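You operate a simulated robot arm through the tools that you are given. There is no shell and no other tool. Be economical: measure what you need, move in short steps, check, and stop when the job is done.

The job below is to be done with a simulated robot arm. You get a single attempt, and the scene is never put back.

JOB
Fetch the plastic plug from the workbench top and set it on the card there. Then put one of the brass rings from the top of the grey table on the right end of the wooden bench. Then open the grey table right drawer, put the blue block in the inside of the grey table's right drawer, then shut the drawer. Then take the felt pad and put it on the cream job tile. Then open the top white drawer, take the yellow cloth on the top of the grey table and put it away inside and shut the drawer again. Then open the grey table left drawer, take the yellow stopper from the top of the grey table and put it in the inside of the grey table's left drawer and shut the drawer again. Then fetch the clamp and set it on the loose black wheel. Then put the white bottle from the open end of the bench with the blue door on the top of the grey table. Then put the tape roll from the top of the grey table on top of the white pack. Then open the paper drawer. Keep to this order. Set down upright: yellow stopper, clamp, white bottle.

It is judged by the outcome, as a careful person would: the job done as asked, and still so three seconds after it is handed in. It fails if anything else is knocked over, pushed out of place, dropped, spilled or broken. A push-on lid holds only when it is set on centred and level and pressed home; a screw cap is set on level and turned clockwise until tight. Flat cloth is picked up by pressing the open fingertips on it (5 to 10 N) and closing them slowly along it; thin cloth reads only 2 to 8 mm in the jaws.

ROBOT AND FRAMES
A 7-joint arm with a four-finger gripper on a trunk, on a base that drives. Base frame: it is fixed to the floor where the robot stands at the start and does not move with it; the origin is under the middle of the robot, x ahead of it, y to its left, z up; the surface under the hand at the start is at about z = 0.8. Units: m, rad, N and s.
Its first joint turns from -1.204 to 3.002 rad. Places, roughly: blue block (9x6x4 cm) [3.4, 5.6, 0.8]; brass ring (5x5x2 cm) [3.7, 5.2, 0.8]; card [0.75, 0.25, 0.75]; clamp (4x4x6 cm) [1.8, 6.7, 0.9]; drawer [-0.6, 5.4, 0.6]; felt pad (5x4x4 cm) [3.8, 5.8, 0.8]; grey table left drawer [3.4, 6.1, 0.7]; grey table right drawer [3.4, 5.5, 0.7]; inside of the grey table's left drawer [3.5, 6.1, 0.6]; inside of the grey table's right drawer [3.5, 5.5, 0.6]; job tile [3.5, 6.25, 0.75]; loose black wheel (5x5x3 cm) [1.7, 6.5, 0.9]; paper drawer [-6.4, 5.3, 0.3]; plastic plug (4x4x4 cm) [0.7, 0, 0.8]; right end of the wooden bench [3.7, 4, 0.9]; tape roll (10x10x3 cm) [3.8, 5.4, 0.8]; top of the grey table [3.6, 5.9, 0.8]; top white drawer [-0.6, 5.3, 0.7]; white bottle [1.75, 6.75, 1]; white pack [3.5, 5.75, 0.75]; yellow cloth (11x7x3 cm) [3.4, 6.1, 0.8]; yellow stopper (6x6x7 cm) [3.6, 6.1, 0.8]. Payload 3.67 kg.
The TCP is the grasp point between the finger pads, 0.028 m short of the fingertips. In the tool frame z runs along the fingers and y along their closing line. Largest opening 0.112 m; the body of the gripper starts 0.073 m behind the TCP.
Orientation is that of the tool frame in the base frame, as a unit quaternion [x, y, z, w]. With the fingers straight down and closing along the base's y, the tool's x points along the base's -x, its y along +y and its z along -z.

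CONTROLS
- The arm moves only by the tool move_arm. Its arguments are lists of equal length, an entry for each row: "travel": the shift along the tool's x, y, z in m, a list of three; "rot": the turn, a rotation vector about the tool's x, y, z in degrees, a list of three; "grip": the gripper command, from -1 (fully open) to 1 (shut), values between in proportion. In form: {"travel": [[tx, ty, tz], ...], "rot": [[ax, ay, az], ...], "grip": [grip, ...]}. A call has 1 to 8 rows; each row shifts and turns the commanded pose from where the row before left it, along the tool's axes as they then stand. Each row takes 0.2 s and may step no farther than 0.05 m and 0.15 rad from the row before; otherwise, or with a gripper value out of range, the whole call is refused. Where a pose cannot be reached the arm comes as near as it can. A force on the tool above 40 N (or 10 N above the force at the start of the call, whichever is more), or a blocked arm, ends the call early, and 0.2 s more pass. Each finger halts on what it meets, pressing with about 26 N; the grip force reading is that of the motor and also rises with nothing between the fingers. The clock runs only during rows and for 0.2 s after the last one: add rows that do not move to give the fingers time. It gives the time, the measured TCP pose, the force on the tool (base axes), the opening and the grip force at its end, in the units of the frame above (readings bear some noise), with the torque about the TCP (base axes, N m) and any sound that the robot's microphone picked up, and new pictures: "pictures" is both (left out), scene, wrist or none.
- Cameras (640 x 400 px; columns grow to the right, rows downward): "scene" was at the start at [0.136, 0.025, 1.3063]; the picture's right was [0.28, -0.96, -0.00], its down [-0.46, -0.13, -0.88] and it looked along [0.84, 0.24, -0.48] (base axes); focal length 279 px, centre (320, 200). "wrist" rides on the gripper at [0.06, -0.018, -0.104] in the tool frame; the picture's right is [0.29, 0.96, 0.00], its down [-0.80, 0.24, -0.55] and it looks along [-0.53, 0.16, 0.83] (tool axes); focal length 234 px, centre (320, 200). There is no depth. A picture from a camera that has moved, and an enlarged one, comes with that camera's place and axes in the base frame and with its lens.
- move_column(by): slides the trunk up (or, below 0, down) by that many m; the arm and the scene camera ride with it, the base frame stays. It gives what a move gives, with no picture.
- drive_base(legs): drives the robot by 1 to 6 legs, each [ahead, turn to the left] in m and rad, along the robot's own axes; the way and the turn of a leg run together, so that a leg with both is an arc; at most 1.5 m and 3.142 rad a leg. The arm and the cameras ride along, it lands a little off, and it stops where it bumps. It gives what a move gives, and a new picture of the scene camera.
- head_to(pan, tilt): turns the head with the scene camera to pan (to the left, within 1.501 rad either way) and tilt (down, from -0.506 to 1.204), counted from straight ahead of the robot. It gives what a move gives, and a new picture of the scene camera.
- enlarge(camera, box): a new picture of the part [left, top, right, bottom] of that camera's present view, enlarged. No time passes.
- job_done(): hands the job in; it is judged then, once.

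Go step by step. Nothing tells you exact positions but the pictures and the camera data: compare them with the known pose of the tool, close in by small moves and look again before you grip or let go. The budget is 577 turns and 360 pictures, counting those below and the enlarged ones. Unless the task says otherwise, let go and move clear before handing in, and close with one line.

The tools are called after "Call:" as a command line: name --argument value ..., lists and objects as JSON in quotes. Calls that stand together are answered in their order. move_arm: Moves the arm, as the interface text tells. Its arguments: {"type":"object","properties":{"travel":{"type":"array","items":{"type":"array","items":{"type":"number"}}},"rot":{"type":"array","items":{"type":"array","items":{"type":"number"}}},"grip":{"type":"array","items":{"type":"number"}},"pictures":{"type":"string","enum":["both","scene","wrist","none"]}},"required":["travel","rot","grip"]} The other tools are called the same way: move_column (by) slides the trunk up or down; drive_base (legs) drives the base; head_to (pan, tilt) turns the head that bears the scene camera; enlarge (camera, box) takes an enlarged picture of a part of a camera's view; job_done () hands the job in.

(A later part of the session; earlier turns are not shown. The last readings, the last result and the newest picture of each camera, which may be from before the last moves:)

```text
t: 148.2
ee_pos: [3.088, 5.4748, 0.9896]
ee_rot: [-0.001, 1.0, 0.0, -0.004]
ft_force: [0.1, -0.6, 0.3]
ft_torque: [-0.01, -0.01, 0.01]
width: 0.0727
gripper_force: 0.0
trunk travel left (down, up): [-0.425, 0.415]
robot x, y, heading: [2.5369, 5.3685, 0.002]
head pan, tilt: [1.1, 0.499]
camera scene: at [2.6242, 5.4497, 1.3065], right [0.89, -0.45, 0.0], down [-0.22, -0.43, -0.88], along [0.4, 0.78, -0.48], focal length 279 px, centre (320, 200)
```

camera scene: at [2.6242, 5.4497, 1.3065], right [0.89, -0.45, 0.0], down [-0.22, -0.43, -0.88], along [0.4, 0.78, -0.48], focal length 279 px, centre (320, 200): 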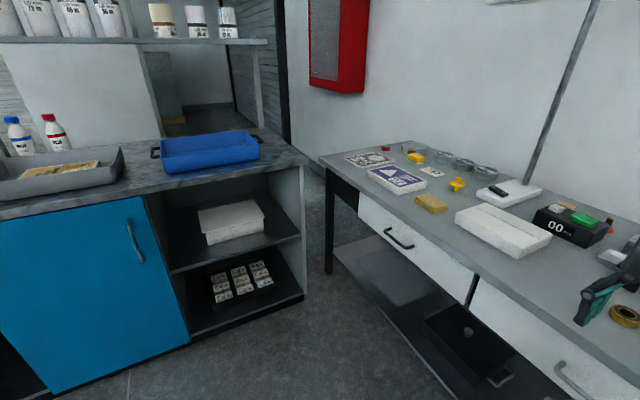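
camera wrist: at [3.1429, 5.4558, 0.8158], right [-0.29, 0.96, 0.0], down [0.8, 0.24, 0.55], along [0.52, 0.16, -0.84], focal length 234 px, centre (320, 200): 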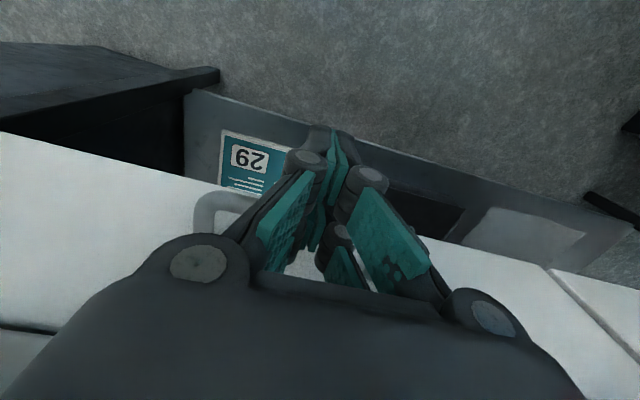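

The blue-door bench front is at y≈6.5, leaving enough room. I'm raising the arm, then driving diagonally to about (2.88, 5.87).

Call:
move_arm --travel '[[0.02, 0, -0.04], [0, 0, -0.05], [0, 0, -0.05], [0, 0, -0.05]]' --rot '[[0, 0, 0], [0, 0, 0], [0, 0, 0], [0, 0, 0]]' --grip '[-0.3, -0.3, -0.3, -0.3]' --pictures "none"

Call:
drive_base --legs '[[0, 0.965], [0.6, 0], [0, -0.967]]'

Call:
head_to --pan 0.15 --tilt 0.65

```text
t: 149.2
ee_pos: [3.0679, 5.4763, 1.1805]
ee_rot: [-0.001, 1.0, 0.0, -0.003]
ft_force: [0.4, 0.3, -0.2]
ft_torque: [0.0, -0.02, 0.0]
width: 0.0727
gripper_force: 0.0
trunk travel left (down, up): [-0.425, 0.415]
robot x, y, heading: [2.5325, 5.3674, 0.002]
head pan, tilt: [1.1, 0.499]
```

```text
t: 157.4
ee_pos: [3.3859, 5.978, 1.1798]
ee_rot: [-0.021, 1.0, -0.001, -0.003]
ft_force: [0.7, -0.9, -0.4]
ft_torque: [0.03, 0.02, 0.01]
width: 0.0728
gripper_force: 0.1
trunk travel left (down, up): [-0.425, 0.415]
robot x, y, heading: [2.8558, 5.852, 0.032]
head pan, tilt: [1.1, 0.499]
camera scene: at [2.9426, 5.936, 1.3065], right [0.91, -0.42, 0.0], down [-0.2, -0.43, -0.88], along [0.37, 0.8, -0.48], focal length 279 px, centre (320, 200)
```

scene: 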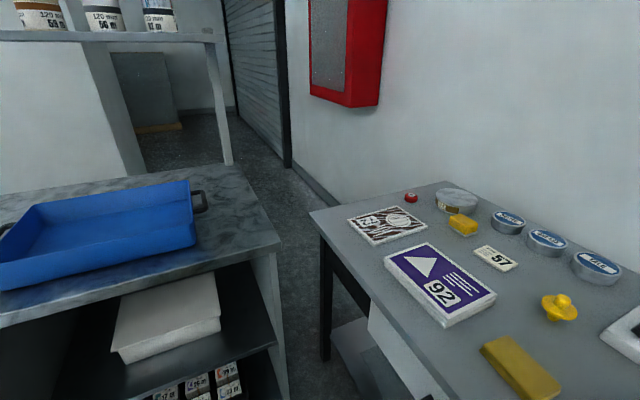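

```text
t: 158.6
ee_pos: [3.3859, 5.9785, 1.1808]
ee_rot: [-0.021, 1.0, -0.001, -0.003]
ft_force: [0.6, -0.4, 0.1]
ft_torque: [-0.01, -0.02, -0.01]
width: 0.0726
gripper_force: 0.0
trunk travel left (down, up): [-0.425, 0.415]
robot x, y, heading: [2.8528, 5.8511, 0.039]
head pan, tilt: [0.15, 0.649]
camera scene: at [2.9898, 5.8701, 1.2931], right [0.19, -0.98, 0.0], down [-0.59, -0.11, -0.8], along [0.78, 0.15, -0.6], focal length 279 px, centre (320, 200)
```

scene: 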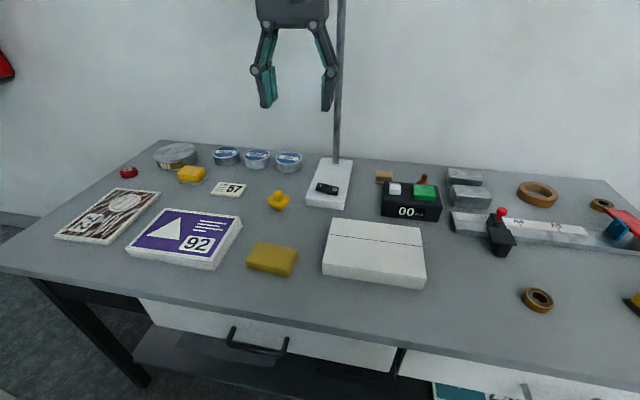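

Call:
enlarge --camera "scene" --box '[300, 140, 460, 240]'

Call:
enlarge --camera "scene" --box '[100, 130, 300, 255]'

```text
4.00 times, centred on (380, 190) of scene
camera zoom: at [2.9898, 5.8701, 1.2931], right [0.19, -0.98, 0.0], down [-0.59, -0.11, -0.8], along [0.78, 0.15, -0.6], focal length 1116 px, centre (80, 240)
```

zoom: 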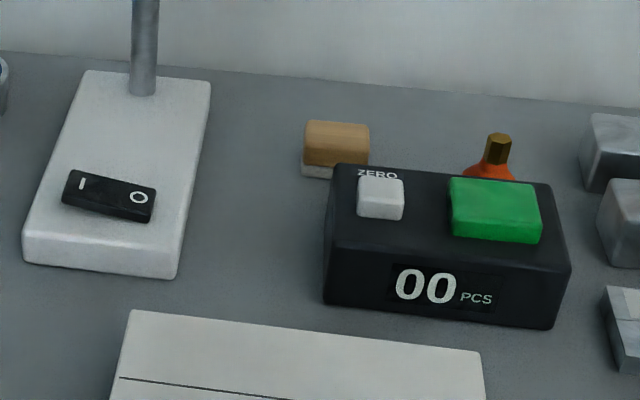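

```text
3.20 times, centred on (200, 192) of scene
camera zoom: at [2.9898, 5.8701, 1.2931], right [0.19, -0.98, 0.0], down [-0.59, -0.11, -0.8], along [0.78, 0.15, -0.6], focal length 893 px, centre (704, 224)
```

zoom: 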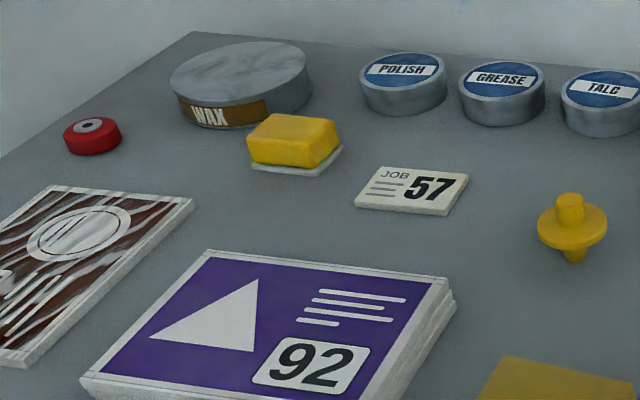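

The felt pad is the tan block on white felt, behind the counter at about (3.77, 5.81), and the "JOB 57" tile is at (3.62, 6.28). I'm bringing the hand over for a wrist view, keeping clear of the lamp pole.

Call:
move_arm --travel '[[0, 0, 0.04], [-0.03, -0.025, 0.03], [-0.03, -0.025, 0.03], [-0.04, -0.022, 0.02], [-0.045, -0.022, 0], [-0.045, -0.022, 0], [-0.045, -0.022, 0], [-0.045, -0.021, 0]]' --rot '[[0, 0, 2.4], [0, 0, 0], [0, 0, 0], [0, 0, 0], [0, 0, 0], [0, 0, 0], [0, 0, 0], [0, 0, 0]]' --grip '[-0.5, -0.5, -0.5, -0.5, -0.5, -0.5, -0.5, -0.5]'

```text
t: 160.4
ee_pos: [3.6657, 5.8205, 1.0581]
ee_rot: [0.001, 1.0, -0.001, -0.004]
ft_force: [0.4, -0.6, -0.3]
ft_torque: [0.01, 0.03, -0.02]
width: 0.084
gripper_force: 0.0
trunk travel left (down, up): [-0.425, 0.415]
robot x, y, heading: [2.8563, 5.8505, 0.038]
head pan, tilt: [0.15, 0.649]
camera scene: at [2.9904, 5.8696, 1.293], right [0.19, -0.98, 0.0], down [-0.59, -0.11, -0.8], along [0.78, 0.15, -0.61], focal length 279 px, centre (320, 200)
camera wrist: at [3.6063, 5.8017, 1.1634], right [-0.29, 0.96, 0.0], down [0.8, 0.24, 0.55], along [0.52, 0.16, -0.84], focal length 234 px, centre (320, 200)
```

scene: 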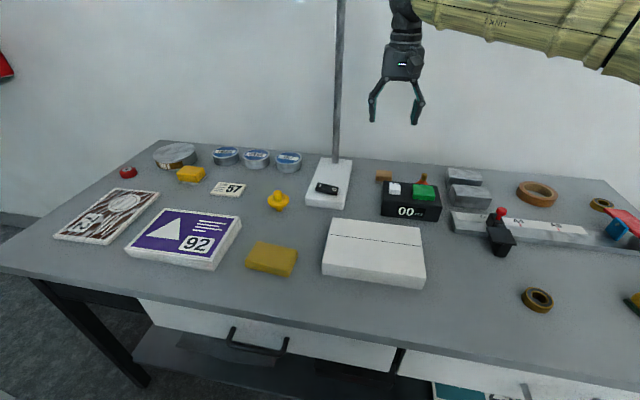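
wrist: 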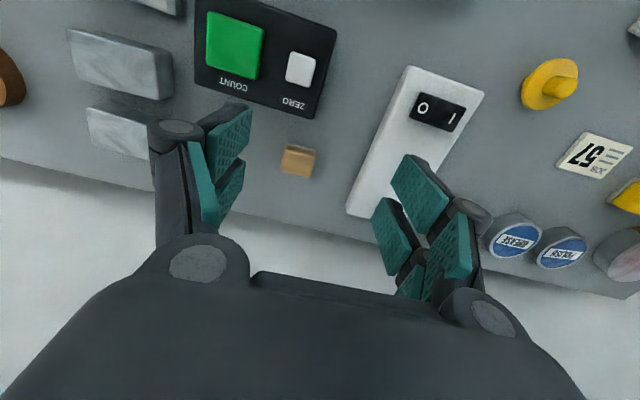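

The pad is at (3.754, 5.812), with room on both sides. I'm moving over it and descending.

Call:
move_arm --travel '[[-0.044, -0.004, 0], [-0.0445, -0.004, 0], [0, 0, 0.045], [0, 0, 0.045], [0, 0, 0.03], [0, 0, 0]]' --rot '[[0, 0, 0], [0, 0, 0], [0, 0, 0], [0, 0, 0], [0, 0, 0], [0, 0, 0]]' --grip '[-0.4, -0.4, -0.4, -0.4, -0.4, -0.4]' --pictures "both"

```text
t: 161.8
ee_pos: [3.7546, 5.8096, 0.9371]
ee_rot: [0.001, 1.0, -0.001, -0.003]
ft_force: [-0.4, 0.7, -0.5]
ft_torque: [0.0, 0.0, 0.01]
width: 0.0782
gripper_force: 0.0
trunk travel left (down, up): [-0.425, 0.415]
robot x, y, heading: [2.8553, 5.8518, 0.038]
head pan, tilt: [0.15, 0.649]
camera scene: at [2.9897, 5.8701, 1.2931], right [0.19, -0.98, 0.0], down [-0.59, -0.11, -0.8], along [0.78, 0.15, -0.6], focal length 279 px, centre (320, 200)
camera wrist: at [3.6953, 5.7906, 1.0422], right [-0.29, 0.96, 0.0], down [0.8, 0.24, 0.55], along [0.53, 0.16, -0.84], focal length 234 px, centre (320, 200)
```

scene: 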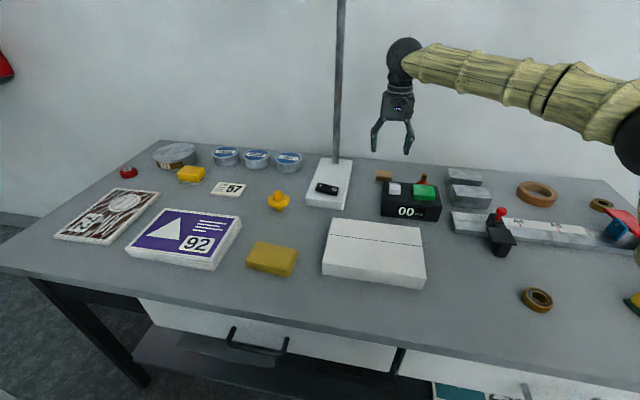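
wrist: 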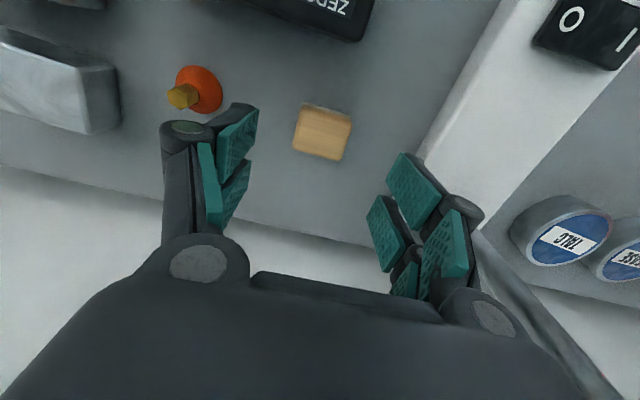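

Call:
move_arm --travel '[[-0.001, 0.001, 0.04], [0, 0, 0.04], [0, 0, 0.024], [0, 0, 0], [0, 0, 0], [0, 0, 0], [0, 0, 0]]' --rot '[[0, 0, 0], [0, 0, 0], [0, 0, 0], [0, 0, 0], [0, 0, 0], [0, 0, 0], [0, 0, 0]]' --grip '[-0.3, -0.3, -0.3, -0.3, 0.1, 0.4, 0.4]' --pictures "wrist"

```text
t: 163.4
ee_pos: [3.7514, 5.8105, 0.8336]
ee_rot: [0.001, 1.0, -0.002, -0.003]
ft_force: [-1.0, -0.4, 0.5]
ft_torque: [0.07, 0.01, 0.03]
width: 0.0496
gripper_force: 25.4
trunk travel left (down, up): [-0.425, 0.415]
robot x, y, heading: [2.8578, 5.852, 0.04]
head pan, tilt: [0.15, 0.649]
camera wrist: at [3.693, 5.792, 0.9376], right [-0.29, 0.96, 0.0], down [0.8, 0.24, 0.55], along [0.52, 0.16, -0.84], focal length 234 px, centre (320, 200)
```

wrist: 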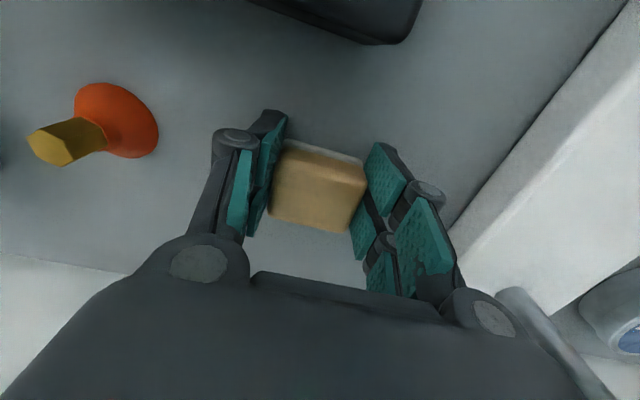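

The pad is held. I'm lifting, pulling back from the lamp pole and going over to the tile.

Call:
move_arm --travel '[[0, 0, -0.045], [0, 0, -0.05], [0, 0, -0.05], [0.045, 0, 0], [0.045, 0, 0], [0.045, 0, 0], [0.04, 0.025, 0], [0.01, 0.045, 0]]' --rot '[[0, 0, 0], [0, 0, 0], [0, 0, 0], [0, 0, 0], [0, 0, 0], [0, 0, 0], [0, 0, 0], [0, 0, 0]]' --grip '[0.4, 0.4, 0.4, 0.4, 0.4, 0.4, 0.4, 0.4]' --pictures "none"

Call:
move_arm --travel '[[0, 0.048, 0], [0, 0.048, 0], [0, 0.048, 0], [0, 0.048, 0], [-0.01, 0.048, 0], [-0.02, 0.045, 0], [-0.015, 0.045, 0], [0, 0, 0]]' --rot '[[0, 0, 0], [0, 0, 0], [0, 0, 0], [0, 0, 0], [0, 0, 0], [0, 0, 0], [0, 0, 0], [0, 0, 0]]' --grip '[0.4, 0.4, 0.4, 0.4, 0.4, 0.4, 0.4, 0.4]' --pictures "both"

```text
t: 165.2
ee_pos: [3.5657, 5.8849, 0.9807]
ee_rot: [0.002, 1.0, -0.001, -0.003]
ft_force: [-0.2, 0.2, -0.8]
ft_torque: [-0.05, 0.03, 0.02]
width: 0.0496
gripper_force: 26.4
trunk travel left (down, up): [-0.425, 0.415]
robot x, y, heading: [2.855, 5.8525, 0.038]
head pan, tilt: [0.15, 0.649]
```

```text
t: 167.0
ee_pos: [3.6128, 6.2101, 0.9783]
ee_rot: [0.001, 1.0, -0.001, -0.003]
ft_force: [0.1, 0.3, -0.7]
ft_torque: [0.02, 0.0, 0.0]
width: 0.0497
gripper_force: 26.0
trunk travel left (down, up): [-0.425, 0.415]
robot x, y, heading: [2.8541, 5.8519, 0.038]
head pan, tilt: [0.15, 0.649]
camera scene: at [2.9899, 5.8699, 1.2931], right [0.19, -0.98, 0.0], down [-0.59, -0.11, -0.8], along [0.78, 0.15, -0.6], focal length 279 px, centre (320, 200)
camera wrist: at [3.5547, 6.19, 1.0825], right [-0.29, 0.96, 0.0], down [0.8, 0.24, 0.55], along [0.52, 0.16, -0.84], focal length 234 px, centre (320, 200)
```

scene: 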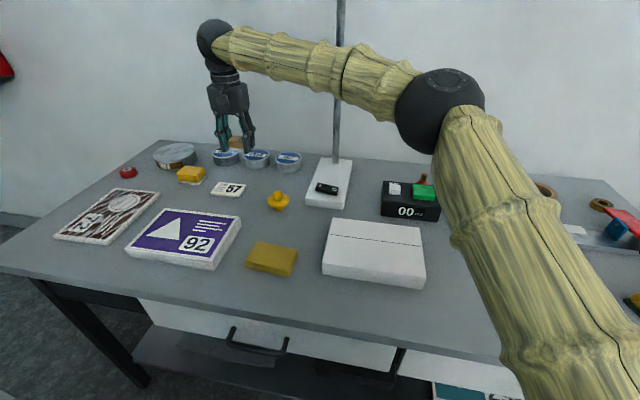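
wrist: 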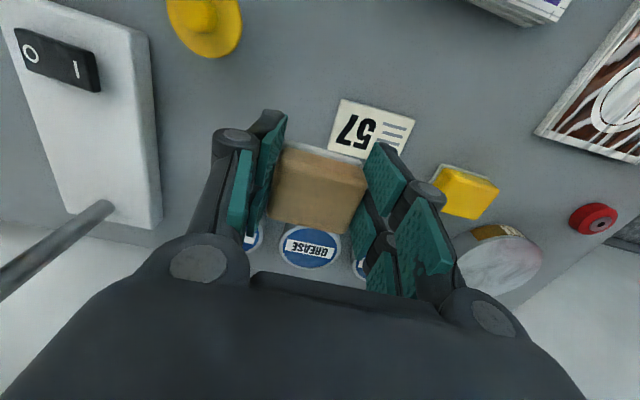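

The tile centre is at (3.618, 6.274), axis-aligned. I'm aligning and lowering.

Call:
move_arm --travel '[[-0.0055, 0.032, 0], [0, 0.032, 0], [0, 0, 0.045], [0, 0, 0.045], [0, 0, 0.03], [0, 0, 0]]' --rot '[[0, 0, 0], [0, 0, 0], [0, 0, 0], [0, 0, 0], [0, 0, 0], [0, 0, 0]]' --grip '[0.4, 0.4, 0.4, 0.4, 0.4, 0.4]' --pictures "both"

```text
t: 168.4
ee_pos: [3.6214, 6.2738, 0.8598]
ee_rot: [0.001, 1.0, -0.001, -0.003]
ft_force: [0.3, 0.9, -0.3]
ft_torque: [0.03, -0.02, -0.02]
width: 0.0496
gripper_force: 26.0
trunk travel left (down, up): [-0.425, 0.415]
robot x, y, heading: [2.8549, 5.8554, 0.041]
head pan, tilt: [0.15, 0.649]
camera scene: at [2.9899, 5.8703, 1.2931], right [0.19, -0.98, 0.0], down [-0.59, -0.11, -0.8], along [0.78, 0.15, -0.6], focal length 279 px, centre (320, 200)
camera wrist: at [3.5623, 6.2566, 0.9637], right [-0.29, 0.96, 0.0], down [0.8, 0.24, 0.55], along [0.52, 0.16, -0.84], focal length 234 px, centre (320, 200)
```

scene: 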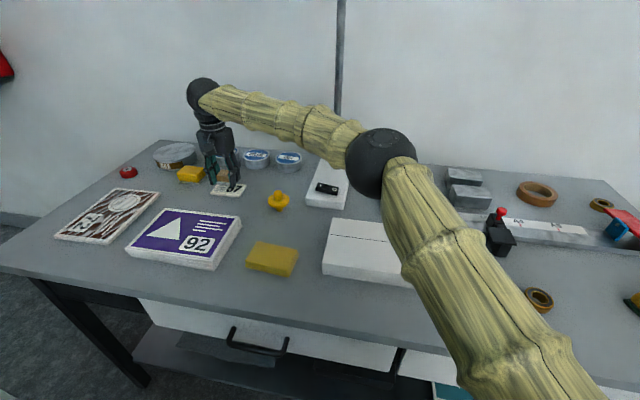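
wrist: 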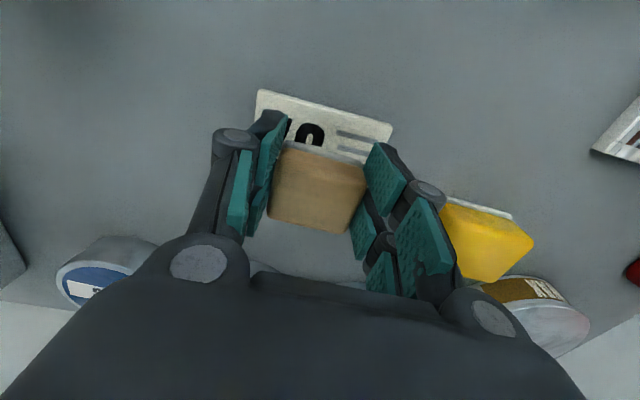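

Call:
move_arm --travel '[[0.003, -0.002, 0.012], [0, 0, 0.006], [0, 0, 0.004], [0, 0, 0]]' --rot '[[0, 0, 0], [0, 0, 0], [0, 0, 0], [0, 0, 0]]' --grip '[0.4, 0.4, 0.4, 0.4]' --pictures "none"

```text
t: 169.4
ee_pos: [3.6167, 6.2717, 0.8407]
ee_rot: [0.001, 1.0, 0.0, -0.003]
ft_force: [5.3, 3.4, 26.7]
ft_torque: [0.08, -0.25, -0.03]
width: 0.0496
gripper_force: 25.7
trunk travel left (down, up): [-0.425, 0.415]
robot x, y, heading: [2.8537, 5.8524, 0.041]
head pan, tilt: [0.15, 0.649]
```

The pad rests on the tile. I'm releasing and rising.

Call:
move_arm --travel '[[0, 0, -0.002], [0, 0, 0], [0, 0, -0.03], [0, 0, -0.05], [0, 0, -0.05], [0, 0, -0.05]]' --rot '[[0, 0, 0], [0, 0, 0], [0, 0, 0], [0, 0, 0], [0, 0, 0], [0, 0, 0]]' --grip '[0.1, -0.2, -0.2, -0.2, -0.2, -0.2]' --pictures "both"

```text
t: 170.8
ee_pos: [3.6148, 6.273, 1.0185]
ee_rot: [0.001, 1.0, -0.001, -0.003]
ft_force: [-0.1, -0.7, 0.3]
ft_torque: [-0.05, 0.0, 0.02]
width: 0.0675
gripper_force: 0.1
trunk travel left (down, up): [-0.425, 0.415]
robot x, y, heading: [2.8563, 5.8559, 0.035]
head pan, tilt: [0.15, 0.649]
camera scene: at [2.989, 5.8705, 1.2931], right [0.19, -0.98, 0.0], down [-0.59, -0.11, -0.8], along [0.78, 0.15, -0.6], focal length 279 px, centre (320, 200)
camera wrist: at [3.5562, 6.2544, 1.1229], right [-0.29, 0.96, 0.0], down [0.8, 0.24, 0.55], along [0.52, 0.16, -0.84], focal length 234 px, centre (320, 200)
```

scene: 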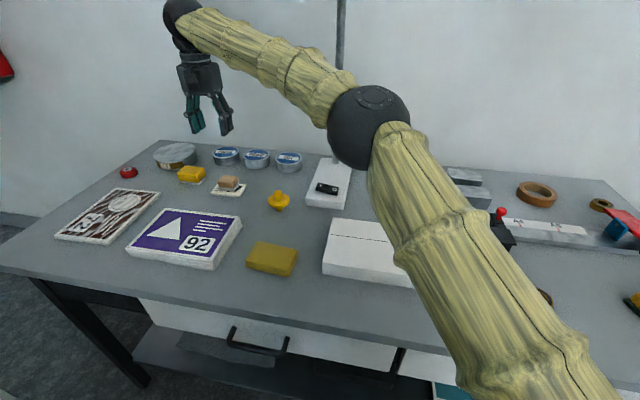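
wrist: 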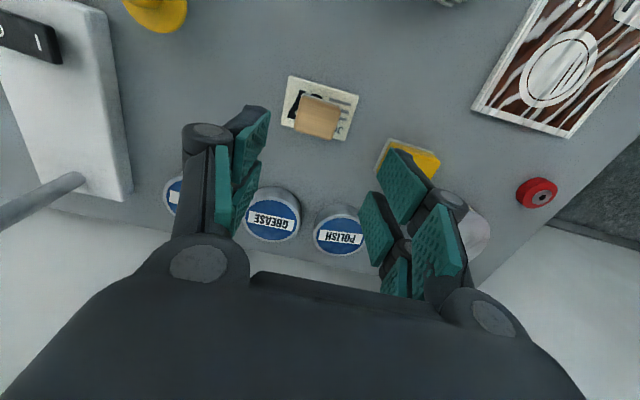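

The felt pad is on the JOB 57 tile. Next comes the top white drawer, so I'm retracting the arm and driving around to the white-drawer cabinet.

Call:
move_arm --travel '[[0.03, -0.02, -0.03], [0.035, -0.03, -0.02], [0.036, -0.034, 0], [0.036, -0.034, 0], [0.036, -0.034, 0], [0.036, -0.034, -0.005], [0.036, -0.034, -0.005], [0.036, -0.034, -0.005]]' --rot '[[0, 0, 0], [0, 0, 0], [0, 0, 0], [0, 0, 0], [0, 0, 0], [0, 0, 0], [0, 0, 0], [0, 0, 0]]' --grip '[-0.2, -0.2, -0.2, -0.2, -0.2, -0.2, -0.2, -0.2]' --pictures "none"

Call:
drive_base --legs '[[-0.5, 0], [0, -1.716], [1.45, 0], [0, -1.464]]'

Call:
head_to --pan 0 --tilt 0.3

```text
refused: row 2 steps farther than a row can; nothing moved
```

```text
t: 188.1
ee_pos: [1.5353, 3.9856, 1.0178]
ee_rot: [1.0, -0.003, 0.004, -0.001]
ft_force: [-0.3, 0.6, 0.0]
ft_torque: [-0.01, -0.01, 0.0]
width: 0.0672
gripper_force: 0.1
trunk travel left (down, up): [-0.425, 0.415]
robot x, y, heading: [2.3003, 4.4047, -3.103]
head pan, tilt: [0.15, 0.649]
camera scene: at [2.1602, 4.3862, 1.2931], right [-0.19, 0.98, 0.0], down [0.59, 0.11, -0.8], along [-0.78, -0.15, -0.6], focal length 279 px, centre (320, 200)
```

scene: 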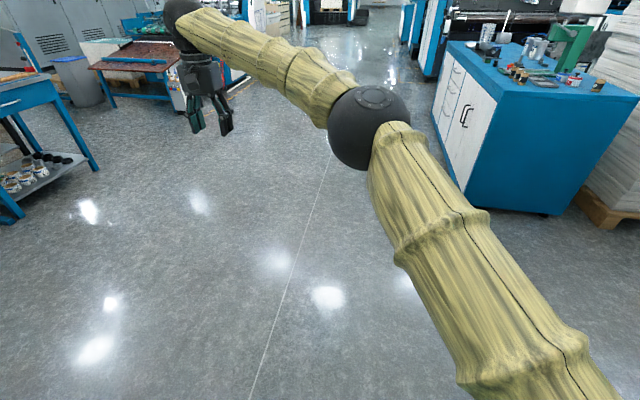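

```text
t: 188.9
ee_pos: [1.5371, 3.9845, 1.017]
ee_rot: [1.0, -0.002, 0.003, 0.0]
ft_force: [1.0, 1.0, -0.1]
ft_torque: [0.02, -0.01, 0.0]
width: 0.0673
gripper_force: 0.1
trunk travel left (down, up): [-0.425, 0.415]
robot x, y, heading: [2.2928, 4.4077, -3.107]
head pan, tilt: [0.0, 0.3]
camera scene: at [2.1523, 4.3985, 1.3248], right [-0.04, 1.0, 0.0], down [0.3, 0.01, -0.95], along [-0.95, -0.04, -0.3], focal length 279 px, centre (320, 200)
```

scene: 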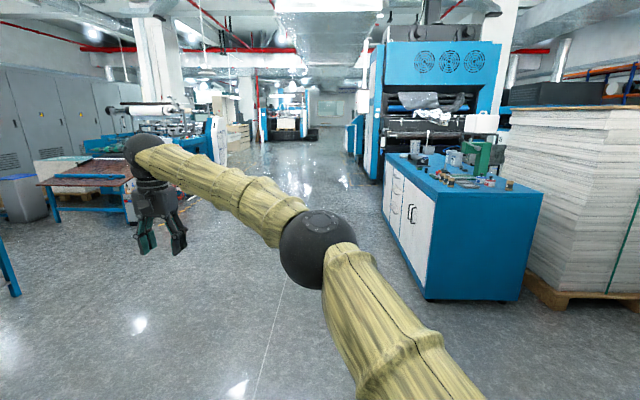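

The arm move was refused (a row was too long) but the drive was clear. Now I'll fold the arm in with valid steps, then drive to the cabinet front.

Call:
move_arm --travel '[[0.03, -0.02, -0.02], [0.032, -0.03, -0.02], [0.034, -0.034, 0], [0.034, -0.034, 0], [0.034, -0.034, 0], [0.034, -0.034, 0], [0.034, -0.034, 0], [0.034, -0.034, 0]]' --rot '[[0, 0, 0], [0, 0, 0], [0, 0, 0], [0, 0, 0], [0, 0, 0], [0, 0, 0], [0, 0, 0], [0, 0, 0]]' --grip '[-0.2, -0.2, -0.2, -0.2, -0.2, -0.2, -0.2, -0.2]' --pictures "none"

Call:
drive_base --legs '[[0, -0.037], [1.5, 0], [1.3, 0], [0, -1.571]]'

Call:
head_to --pan 0 --tilt 0.65

```text
t: 190.7
ee_pos: [1.8024, 4.2424, 1.0607]
ee_rot: [1.0, -0.002, 0.003, -0.001]
ft_force: [0.6, -0.5, 1.3]
ft_torque: [-0.03, 0.02, 0.0]
width: 0.0671
gripper_force: 0.1
trunk travel left (down, up): [-0.425, 0.415]
robot x, y, heading: [2.3008, 4.403, -3.107]
head pan, tilt: [0.0, 0.3]
```

```text
t: 208.5
ee_pos: [-0.6582, 4.9891, 1.0601]
ee_rot: [-0.678, 0.735, -0.003, -0.002]
ft_force: [0.1, 0.1, 0.4]
ft_torque: [0.0, 0.04, 0.02]
width: 0.0672
gripper_force: 0.1
trunk travel left (down, up): [-0.425, 0.415]
robot x, y, heading: [-0.5368, 4.4819, 1.533]
head pan, tilt: [0.0, 0.3]
camera scene: at [-0.5294, 4.6258, 1.3249], right [1.0, -0.04, 0.0], down [-0.01, -0.3, -0.96], along [0.04, 0.95, -0.3], focal length 279 px, centre (320, 200)
```

scene: 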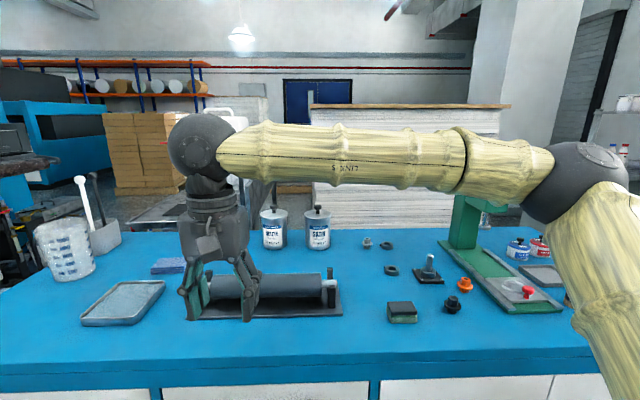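

```text
t: 209.4
ee_pos: [-0.6592, 4.9893, 1.0599]
ee_rot: [-0.678, 0.735, -0.004, -0.002]
ft_force: [-0.6, 0.0, -0.8]
ft_torque: [-0.01, -0.02, 0.0]
width: 0.0669
gripper_force: 0.0
trunk travel left (down, up): [-0.425, 0.415]
robot x, y, heading: [-0.5337, 4.4839, 1.532]
head pan, tilt: [0.0, 0.649]
camera scene: at [-0.5299, 4.6193, 1.2932], right [1.0, -0.04, 0.0], down [-0.02, -0.6, -0.8], along [0.03, 0.8, -0.6], focal length 279 px, centre (320, 200)
```

scene: 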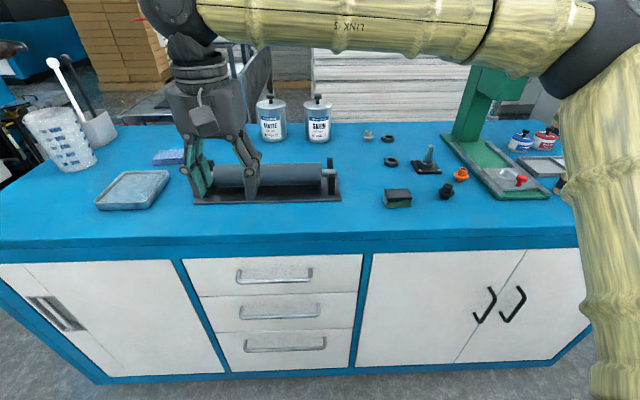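

I'm at the cabinet and the top white drawer's handle is ahead. I'll back up a little for room to pull it and look closely.

Call:
drive_base --legs '[[-0.22, 0.0]]'

Call:
enlarge --camera "scene" --box '[200, 160, 400, 285]'

```text
t: 211.1
ee_pos: [-0.6671, 4.7681, 1.0608]
ee_rot: [-0.677, 0.736, -0.003, -0.002]
ft_force: [-0.2, -0.8, 0.0]
ft_torque: [0.03, 0.01, 0.01]
width: 0.0673
gripper_force: 0.0
trunk travel left (down, up): [-0.425, 0.415]
robot x, y, heading: [-0.5442, 4.2627, 1.527]
head pan, tilt: [0.0, 0.649]
camera scene: at [-0.5383, 4.3968, 1.2932], right [1.0, -0.04, 0.0], down [-0.02, -0.6, -0.8], along [0.03, 0.8, -0.6], focal length 279 px, centre (320, 200)
```

scene: 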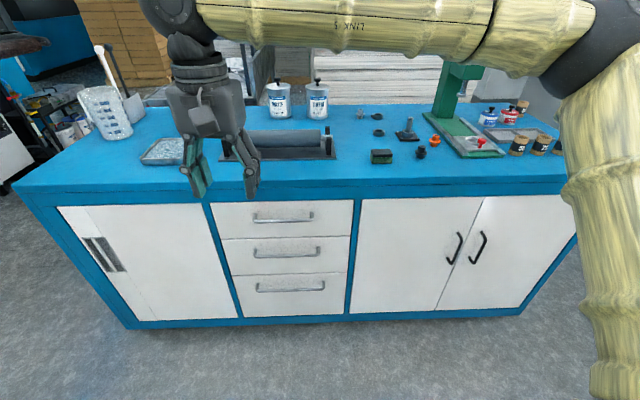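

```text
3.20 times, centred on (300, 222) of scene
camera zoom: at [-0.5383, 4.3968, 1.2932], right [1.0, -0.04, 0.0], down [-0.02, -0.6, -0.8], along [0.03, 0.8, -0.6], focal length 893 px, centre (384, 128)
```

zoom: 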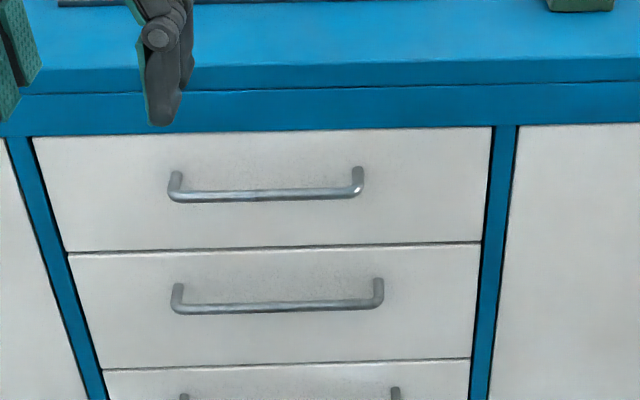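

Triangulated, the bar is at about (−0.635, 5.108, 0.675), running along x. I'm orienting the hand as before and moving to a standoff.

Call:
move_arm --travel '[[0, 0, 0], [0, 0, 0], [0, 0, 0], [0, 0, 0], [0, 0, 0], [0, 0, 0], [0, 0, 0], [0, 0, 0]]' --rot '[[0, 0, 7.75], [0, 0, 7.75], [0, 0, 7.75], [0, 0, 7.75], [0, 0, 7.75], [0, 0, 7.75], [0, 0, 7.75], [0, 0, 7.75]]' --grip '[0, 0, 0.3, 0.3, 0.3, 0.3, 0.3, 0.3]' --pictures "none"

Call:
move_arm --travel '[[0, 0, 0], [0, 0, 0], [0, 0, 0], [0, 0, 0], [0, 0, 0], [0, 0, 0], [0, 0, 0], [0, 0, 0]]' --rot '[[0, 0, 7.75], [0, 0, 7.75], [0, 0, 7.75], [-8, 0, 0], [-8, 0, 0], [-8, 0, 0], [-8, 0, 0], [-8, 0, 0]]' --grip '[0.3, 0.3, 0.3, 0.3, 0.3, 0.3, 0.3, 0.3]' --pictures "none"

Call:
move_arm --travel '[[-0.005, 0.002, 0.049], [-0.005, 0.002, 0.049], [-0.005, 0.002, 0.049], [-0.005, 0.002, 0.049], [-0.005, 0.002, 0.049], [-0.005, 0.002, 0.049], [0, 0, 0.04], [0, 0, 0]]' --rot '[[0, 0, 0], [0, 0, 0], [0, 0, 0], [0, 0, 0], [0, 0, 0], [0, 0, 0], [0, 0, 0], [0, 0, 0]]' --grip '[0.3, 0.3, 0.3, 0.3, 0.3, 0.3, 0.3, 0.3]' --pictures "both"

```text
t: 212.9
ee_pos: [-0.6669, 4.7685, 1.0608]
ee_rot: [-0.201, 0.98, -0.003, -0.001]
ft_force: [-0.3, 0.0, 0.4]
ft_torque: [0.03, 0.01, 0.02]
width: 0.0393
gripper_force: 0.1
trunk travel left (down, up): [-0.425, 0.415]
robot x, y, heading: [-0.5438, 4.2624, 1.533]
head pan, tilt: [0.0, 0.649]
```

```text
t: 214.7
ee_pos: [-0.6687, 4.7681, 1.0602]
ee_rot: [-0.001, 0.941, 0.339, 0.0]
ft_force: [0.4, -0.6, 0.4]
ft_torque: [-0.02, 0.02, 0.01]
width: 0.0392
gripper_force: 0.1
trunk travel left (down, up): [-0.425, 0.415]
robot x, y, heading: [-0.5416, 4.2614, 1.533]
head pan, tilt: [0.0, 0.649]
```

```text
t: 216.5
ee_pos: [-0.6344, 4.991, 0.8098]
ee_rot: [-0.001, 0.941, 0.338, 0.001]
ft_force: [-0.6, -0.8, -0.1]
ft_torque: [0.02, 0.02, -0.01]
width: 0.0393
gripper_force: 0.0
trunk travel left (down, up): [-0.425, 0.415]
robot x, y, heading: [-0.5435, 4.2581, 1.532]
head pan, tilt: [0.0, 0.649]
camera scene: at [-0.5382, 4.3976, 1.2931], right [1.0, -0.04, 0.0], down [-0.02, -0.6, -0.8], along [0.03, 0.8, -0.6], focal length 279 px, centre (320, 200)
camera wrist: at [-0.6949, 4.9104, 0.8799], right [-0.29, 0.74, 0.61], down [0.8, -0.17, 0.58], along [0.53, 0.65, -0.54], focal length 234 px, centre (320, 200)
```

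scene: 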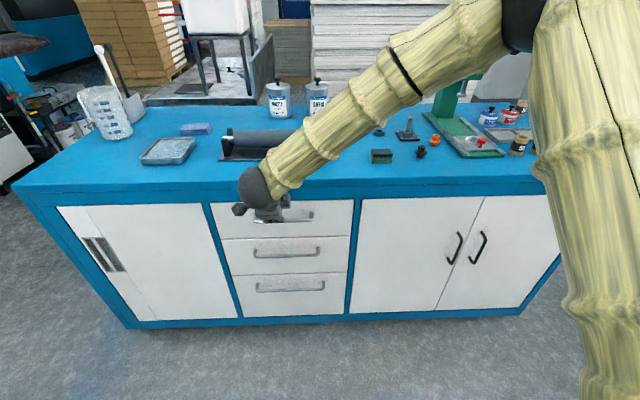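
wrist: 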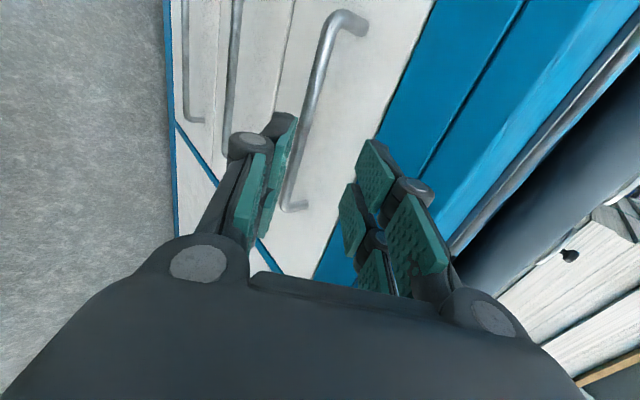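

The bar sits nearer the lower finger, so my depth estimate is uncertain. I'll shift 15 mm and advance partway, then look again.

Call:
move_arm --travel '[[0, -0.015, 0.02], [0, 0, 0.035], [0, 0, 0]]' --rot '[[0, 0, 0], [0, 0, 0], [0, 0, 0]]' --grip '[0.2, 0.2, 0.2]' --pictures "wrist"

```text
t: 217.3
ee_pos: [-0.6366, 5.0154, 0.7585]
ee_rot: [-0.001, 0.941, 0.339, 0.001]
ft_force: [0.1, 1.4, 0.3]
ft_torque: [-0.02, 0.0, -0.04]
width: 0.0446
gripper_force: 0.0
trunk travel left (down, up): [-0.425, 0.415]
robot x, y, heading: [-0.5408, 4.2561, 1.533]
head pan, tilt: [0.0, 0.649]
camera wrist: at [-0.6948, 4.9344, 0.8273], right [-0.29, 0.74, 0.61], down [0.8, -0.17, 0.58], along [0.53, 0.65, -0.54], focal length 234 px, centre (320, 200)
```

wrist: 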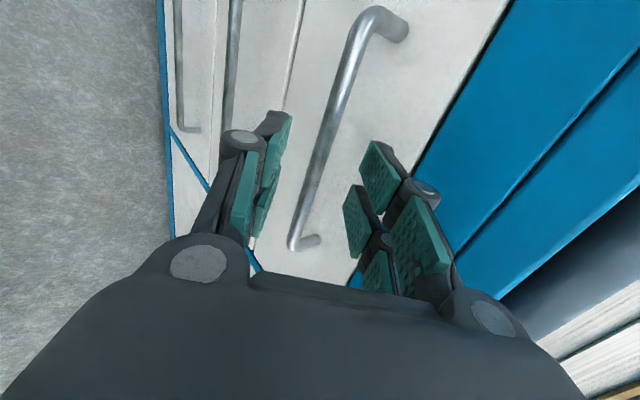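

Good: the bar is at about (−0.618, 5.062, 0.706) and centred between the fingers. I'm advancing and closing.

Call:
move_arm --travel '[[-0.008, 0.002, 0.03], [-0.008, 0, 0.03], [0, 0, 0], [0, 0, 0], [0, 0, 0]]' --rot '[[0, 0, 0], [0, 0, 0], [0, 0, 0], [0, 0, 0], [0, 0, 0]]' --grip '[0.2, 0.2, 0.2, 0.8, 1.0]' --pictures "wrist"

```text
t: 218.5
ee_pos: [-0.6168, 5.0544, 0.7132]
ee_rot: [0.0, 0.941, 0.338, 0.0]
ft_force: [4.3, -8.5, -8.6]
ft_torque: [0.07, 0.55, -0.64]
width: 0.0105
gripper_force: 45.1
trunk travel left (down, up): [-0.425, 0.415]
robot x, y, heading: [-0.5408, 4.264, 1.528]
head pan, tilt: [0.0, 0.649]
camera wrist: at [-0.6772, 4.9729, 0.7828], right [-0.29, 0.74, 0.61], down [0.8, -0.17, 0.58], along [0.53, 0.65, -0.54], focal length 234 px, centre (320, 200)
```

wrist: 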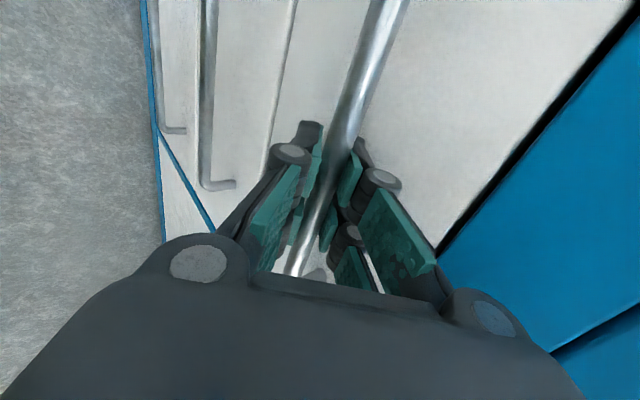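

Gripped. I'm pulling the drawer open.

Call:
move_arm --travel '[[0, -0.0077, -0.0064], [0, -0.0231, -0.0192], [0, -0.0231, -0.0192], [0, -0.0231, -0.0192], [0, -0.0231, -0.0192], [0, -0.0231, -0.0192], [0, -0.0231, -0.0192], [0, -0.0154, -0.0128]]' --rot '[[0, 0, 0], [0, 0, 0], [0, 0, 0], [0, 0, 0], [0, 0, 0], [0, 0, 0], [0, 0, 0], [0, 0, 0]]' --grip '[1, 1, 1, 1, 1, 1, 1, 1]' --pictures "both"

```text
t: 220.3
ee_pos: [-0.6212, 4.8412, 0.7141]
ee_rot: [-0.001, 0.941, 0.338, 0.0]
ft_force: [33.5, -1.9, -2.5]
ft_torque: [-0.02, 0.12, -0.41]
width: 0.0104
gripper_force: 45.3
trunk travel left (down, up): [-0.425, 0.415]
robot x, y, heading: [-0.5413, 4.265, 1.528]
head pan, tilt: [0.0, 0.649]
camera scene: at [-0.5359, 4.3976, 1.2932], right [1.0, -0.04, 0.0], down [-0.03, -0.6, -0.8], along [0.03, 0.8, -0.6], focal length 279 px, centre (320, 200)
camera wrist: at [-0.6809, 4.7595, 0.7832], right [-0.29, 0.74, 0.61], down [0.8, -0.17, 0.58], along [0.53, 0.65, -0.54], focal length 234 px, centre (320, 200)
```

scene: 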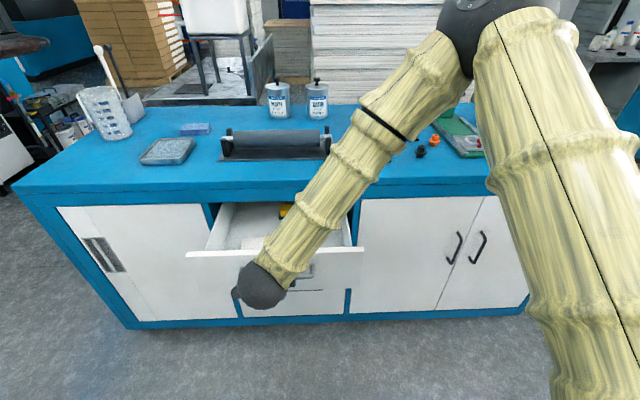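
wrist: 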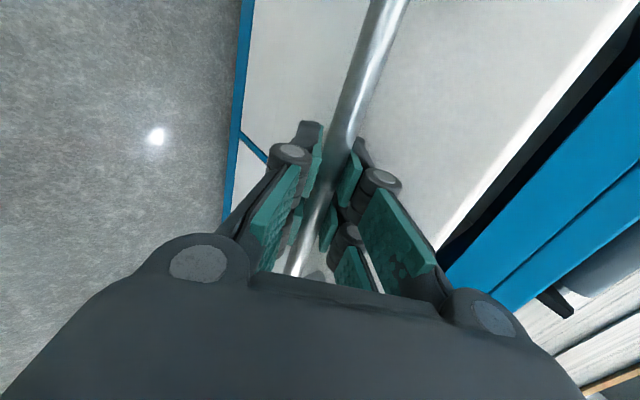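

The top drawer is open about 0.21 m. I'm releasing and withdrawing.

Call:
move_arm --travel '[[0, 0, 0], [0, 0, 0], [0, 0, -0.045], [0, 0, -0.05], [0, 0, -0.05], [0, 0.03, -0.03], [0, 0.03, -0.03], [0, 0.03, -0.03]]' --rot '[[0, 0, 0], [0, 0, 0], [0, 0, 0], [0, 0, 0], [8, 0, 0], [8, 0, 0], [8, 0, 0], [8, 0, 0]]' --grip '[0.5, 0.2, 0.2, 0.0, -0.2, -0.2, -0.2, -0.2]' --pictures "none"

Call:
move_arm --travel '[[0, 0, 0], [0, 0, -0.04], [0, 0, 0], [0, 0, 0]]' --rot '[[8, 0, 0], [0, 0, 0], [0, 0, 0], [0, 0, 0]]' --grip '[-0.2, -0.2, -0.2, -0.2]' --pictures "both"

```text
t: 222.1
ee_pos: [-0.621, 4.7977, 0.9441]
ee_rot: [-0.001, 0.998, 0.065, 0.0]
ft_force: [0.0, 0.3, 0.1]
ft_torque: [-0.01, 0.03, -0.01]
width: 0.0671
gripper_force: 0.1
trunk travel left (down, up): [-0.425, 0.415]
robot x, y, heading: [-0.5413, 4.2636, 1.531]
head pan, tilt: [0.0, 0.649]
```

```text
t: 223.1
ee_pos: [-0.6212, 4.7967, 0.9846]
ee_rot: [0.0, 1.0, -0.003, 0.0]
ft_force: [0.5, -0.7, -0.2]
ft_torque: [0.02, 0.0, -0.01]
width: 0.0674
gripper_force: 0.1
trunk travel left (down, up): [-0.425, 0.415]
robot x, y, heading: [-0.5407, 4.2605, 1.523]
head pan, tilt: [0.0, 0.649]
camera scene: at [-0.538, 4.3977, 1.2931], right [1.0, -0.04, 0.0], down [-0.02, -0.6, -0.8], along [0.03, 0.8, -0.6], focal length 279 px, centre (320, 200)
camera wrist: at [-0.6809, 4.7782, 1.0888], right [-0.29, 0.96, -0.01], down [0.8, 0.25, 0.55], along [0.53, 0.15, -0.83], focal length 234 px, centre (320, 200)
```

scene: 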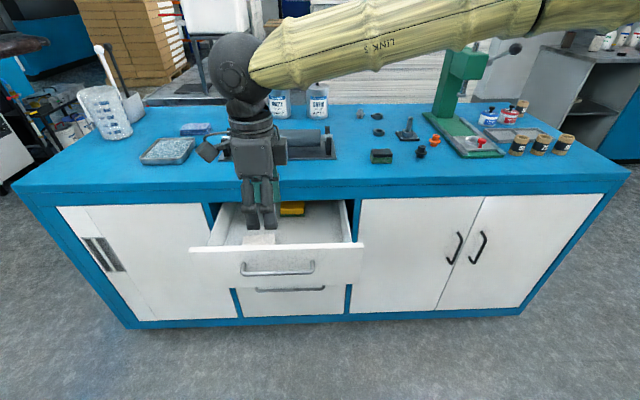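
wrist: 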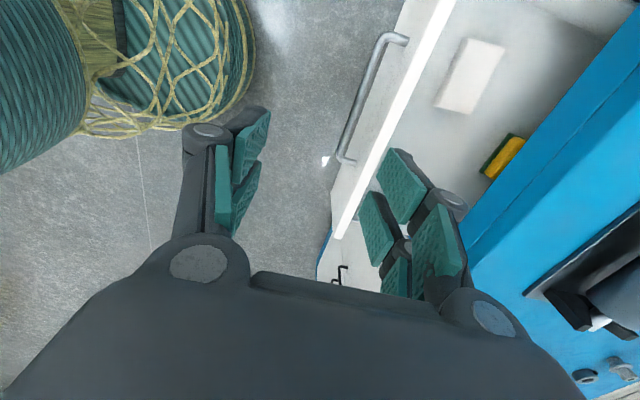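

The drawer is open, with a white block and a sponge inside and free space at the right front, near (−0.52, 4.99). I'm raising the arm and driving back for the yellow cloth.

Call:
move_arm --travel '[[0, -0.01, -0.045], [0, -0.01, -0.045], [0, -0.01, -0.045], [0, -0.01, -0.045], [0, 0, -0.02]]' --rot '[[0, 0, 0], [0, 0, 0], [0, 0, 0], [0, 0, 0], [0, 0, 0]]' --grip '[-0.2, -0.2, -0.2, -0.2, -0.2]' --pictures "none"

Call:
drive_base --legs '[[-0.25, 0], [0, -1.523], [1.5, 0], [1.35, 0], [0, 1.571], [1.5, 0]]'

```text
t: 224.3
ee_pos: [-0.6189, 4.7596, 1.1849]
ee_rot: [-0.001, 1.0, -0.005, 0.0]
ft_force: [0.2, -0.1, 0.3]
ft_torque: [-0.01, -0.04, 0.0]
width: 0.0674
gripper_force: 0.1
trunk travel left (down, up): [-0.425, 0.415]
robot x, y, heading: [-0.5364, 4.2592, 1.528]
head pan, tilt: [0.0, 0.649]
```

```text
t: 253.8
ee_pos: [2.2735, 5.9012, 1.1839]
ee_rot: [0.012, 1.0, -0.004, 0.0]
ft_force: [0.3, -0.9, -1.2]
ft_torque: [-0.02, 0.02, 0.01]
width: 0.0673
gripper_force: 0.0
trunk travel left (down, up): [-0.425, 0.415]
robot x, y, heading: [2.3381, 5.4002, 1.507]
head pan, tilt: [0.0, 0.649]
camera scene: at [2.3457, 5.5378, 1.2931], right [1.0, -0.06, 0.0], down [-0.04, -0.6, -0.8], along [0.05, 0.79, -0.6], focal length 279 px, centre (320, 200)
```

scene: 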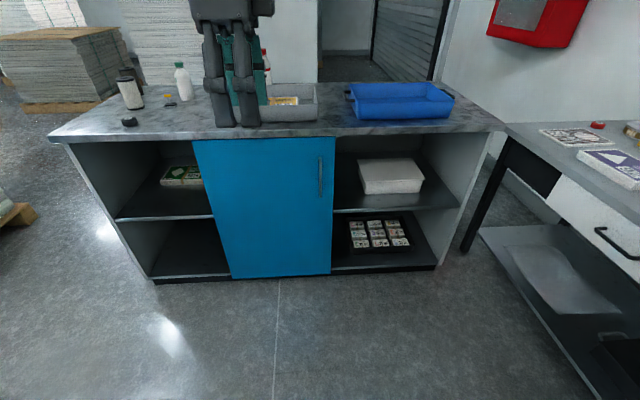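

I see the blue-door bench, with a bottle, clamp and black wheel on its left end for later. Continuing to the grey table.

Call:
drive_base --legs '[[0, -0.555], [0.56, 0], [0, -0.955]]'

Call:
head_to --pan 0.25 --tilt 0.7

```text
t: 261.0
ee_pos: [3.1558, 5.951, 1.1834]
ee_rot: [0.696, 0.718, -0.003, -0.003]
ft_force: [0.4, -0.4, -0.3]
ft_torque: [-0.01, 0.02, 0.0]
width: 0.0672
gripper_force: 0.0
trunk travel left (down, up): [-0.425, 0.415]
robot x, y, heading: [2.6574, 5.8579, -0.009]
head pan, tilt: [0.0, 0.649]
camera scene: at [2.7943, 5.8567, 1.2931], right [-0.01, -1.0, 0.0], down [-0.6, 0.01, -0.8], along [0.8, -0.01, -0.6], focal length 279 px, centre (320, 200)
```

scene: 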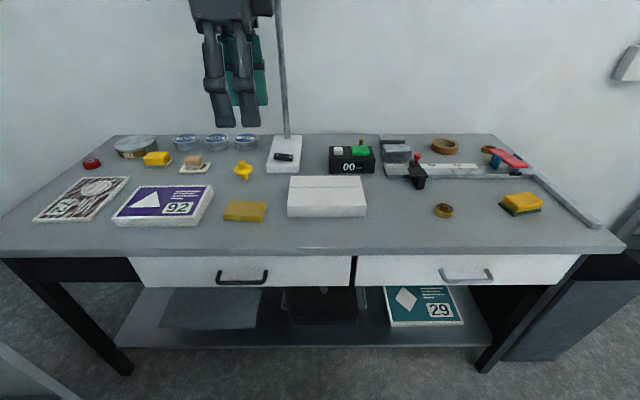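

```text
t: 261.8
ee_pos: [3.1549, 5.9523, 1.1838]
ee_rot: [0.696, 0.718, -0.003, -0.002]
ft_force: [1.2, 0.1, -0.5]
ft_torque: [-0.05, 0.02, -0.01]
width: 0.0674
gripper_force: 0.1
trunk travel left (down, up): [-0.425, 0.415]
robot x, y, heading: [2.6597, 5.8571, -0.012]
head pan, tilt: [0.25, 0.7]
camera scene: at [2.7901, 5.8779, 1.2888], right [0.24, -0.97, 0.0], down [-0.63, -0.15, -0.77], along [0.74, 0.18, -0.64], focal length 279 px, centre (320, 200)
```

scene: 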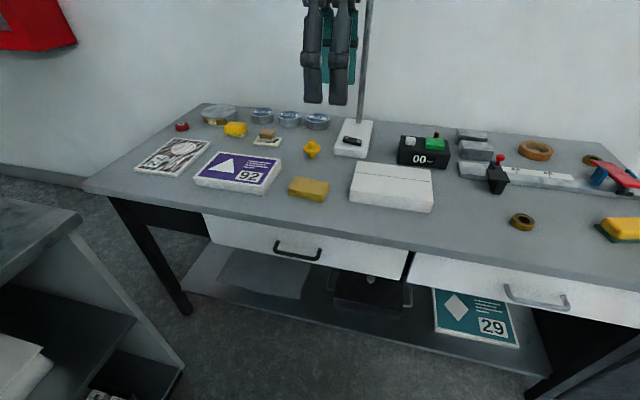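

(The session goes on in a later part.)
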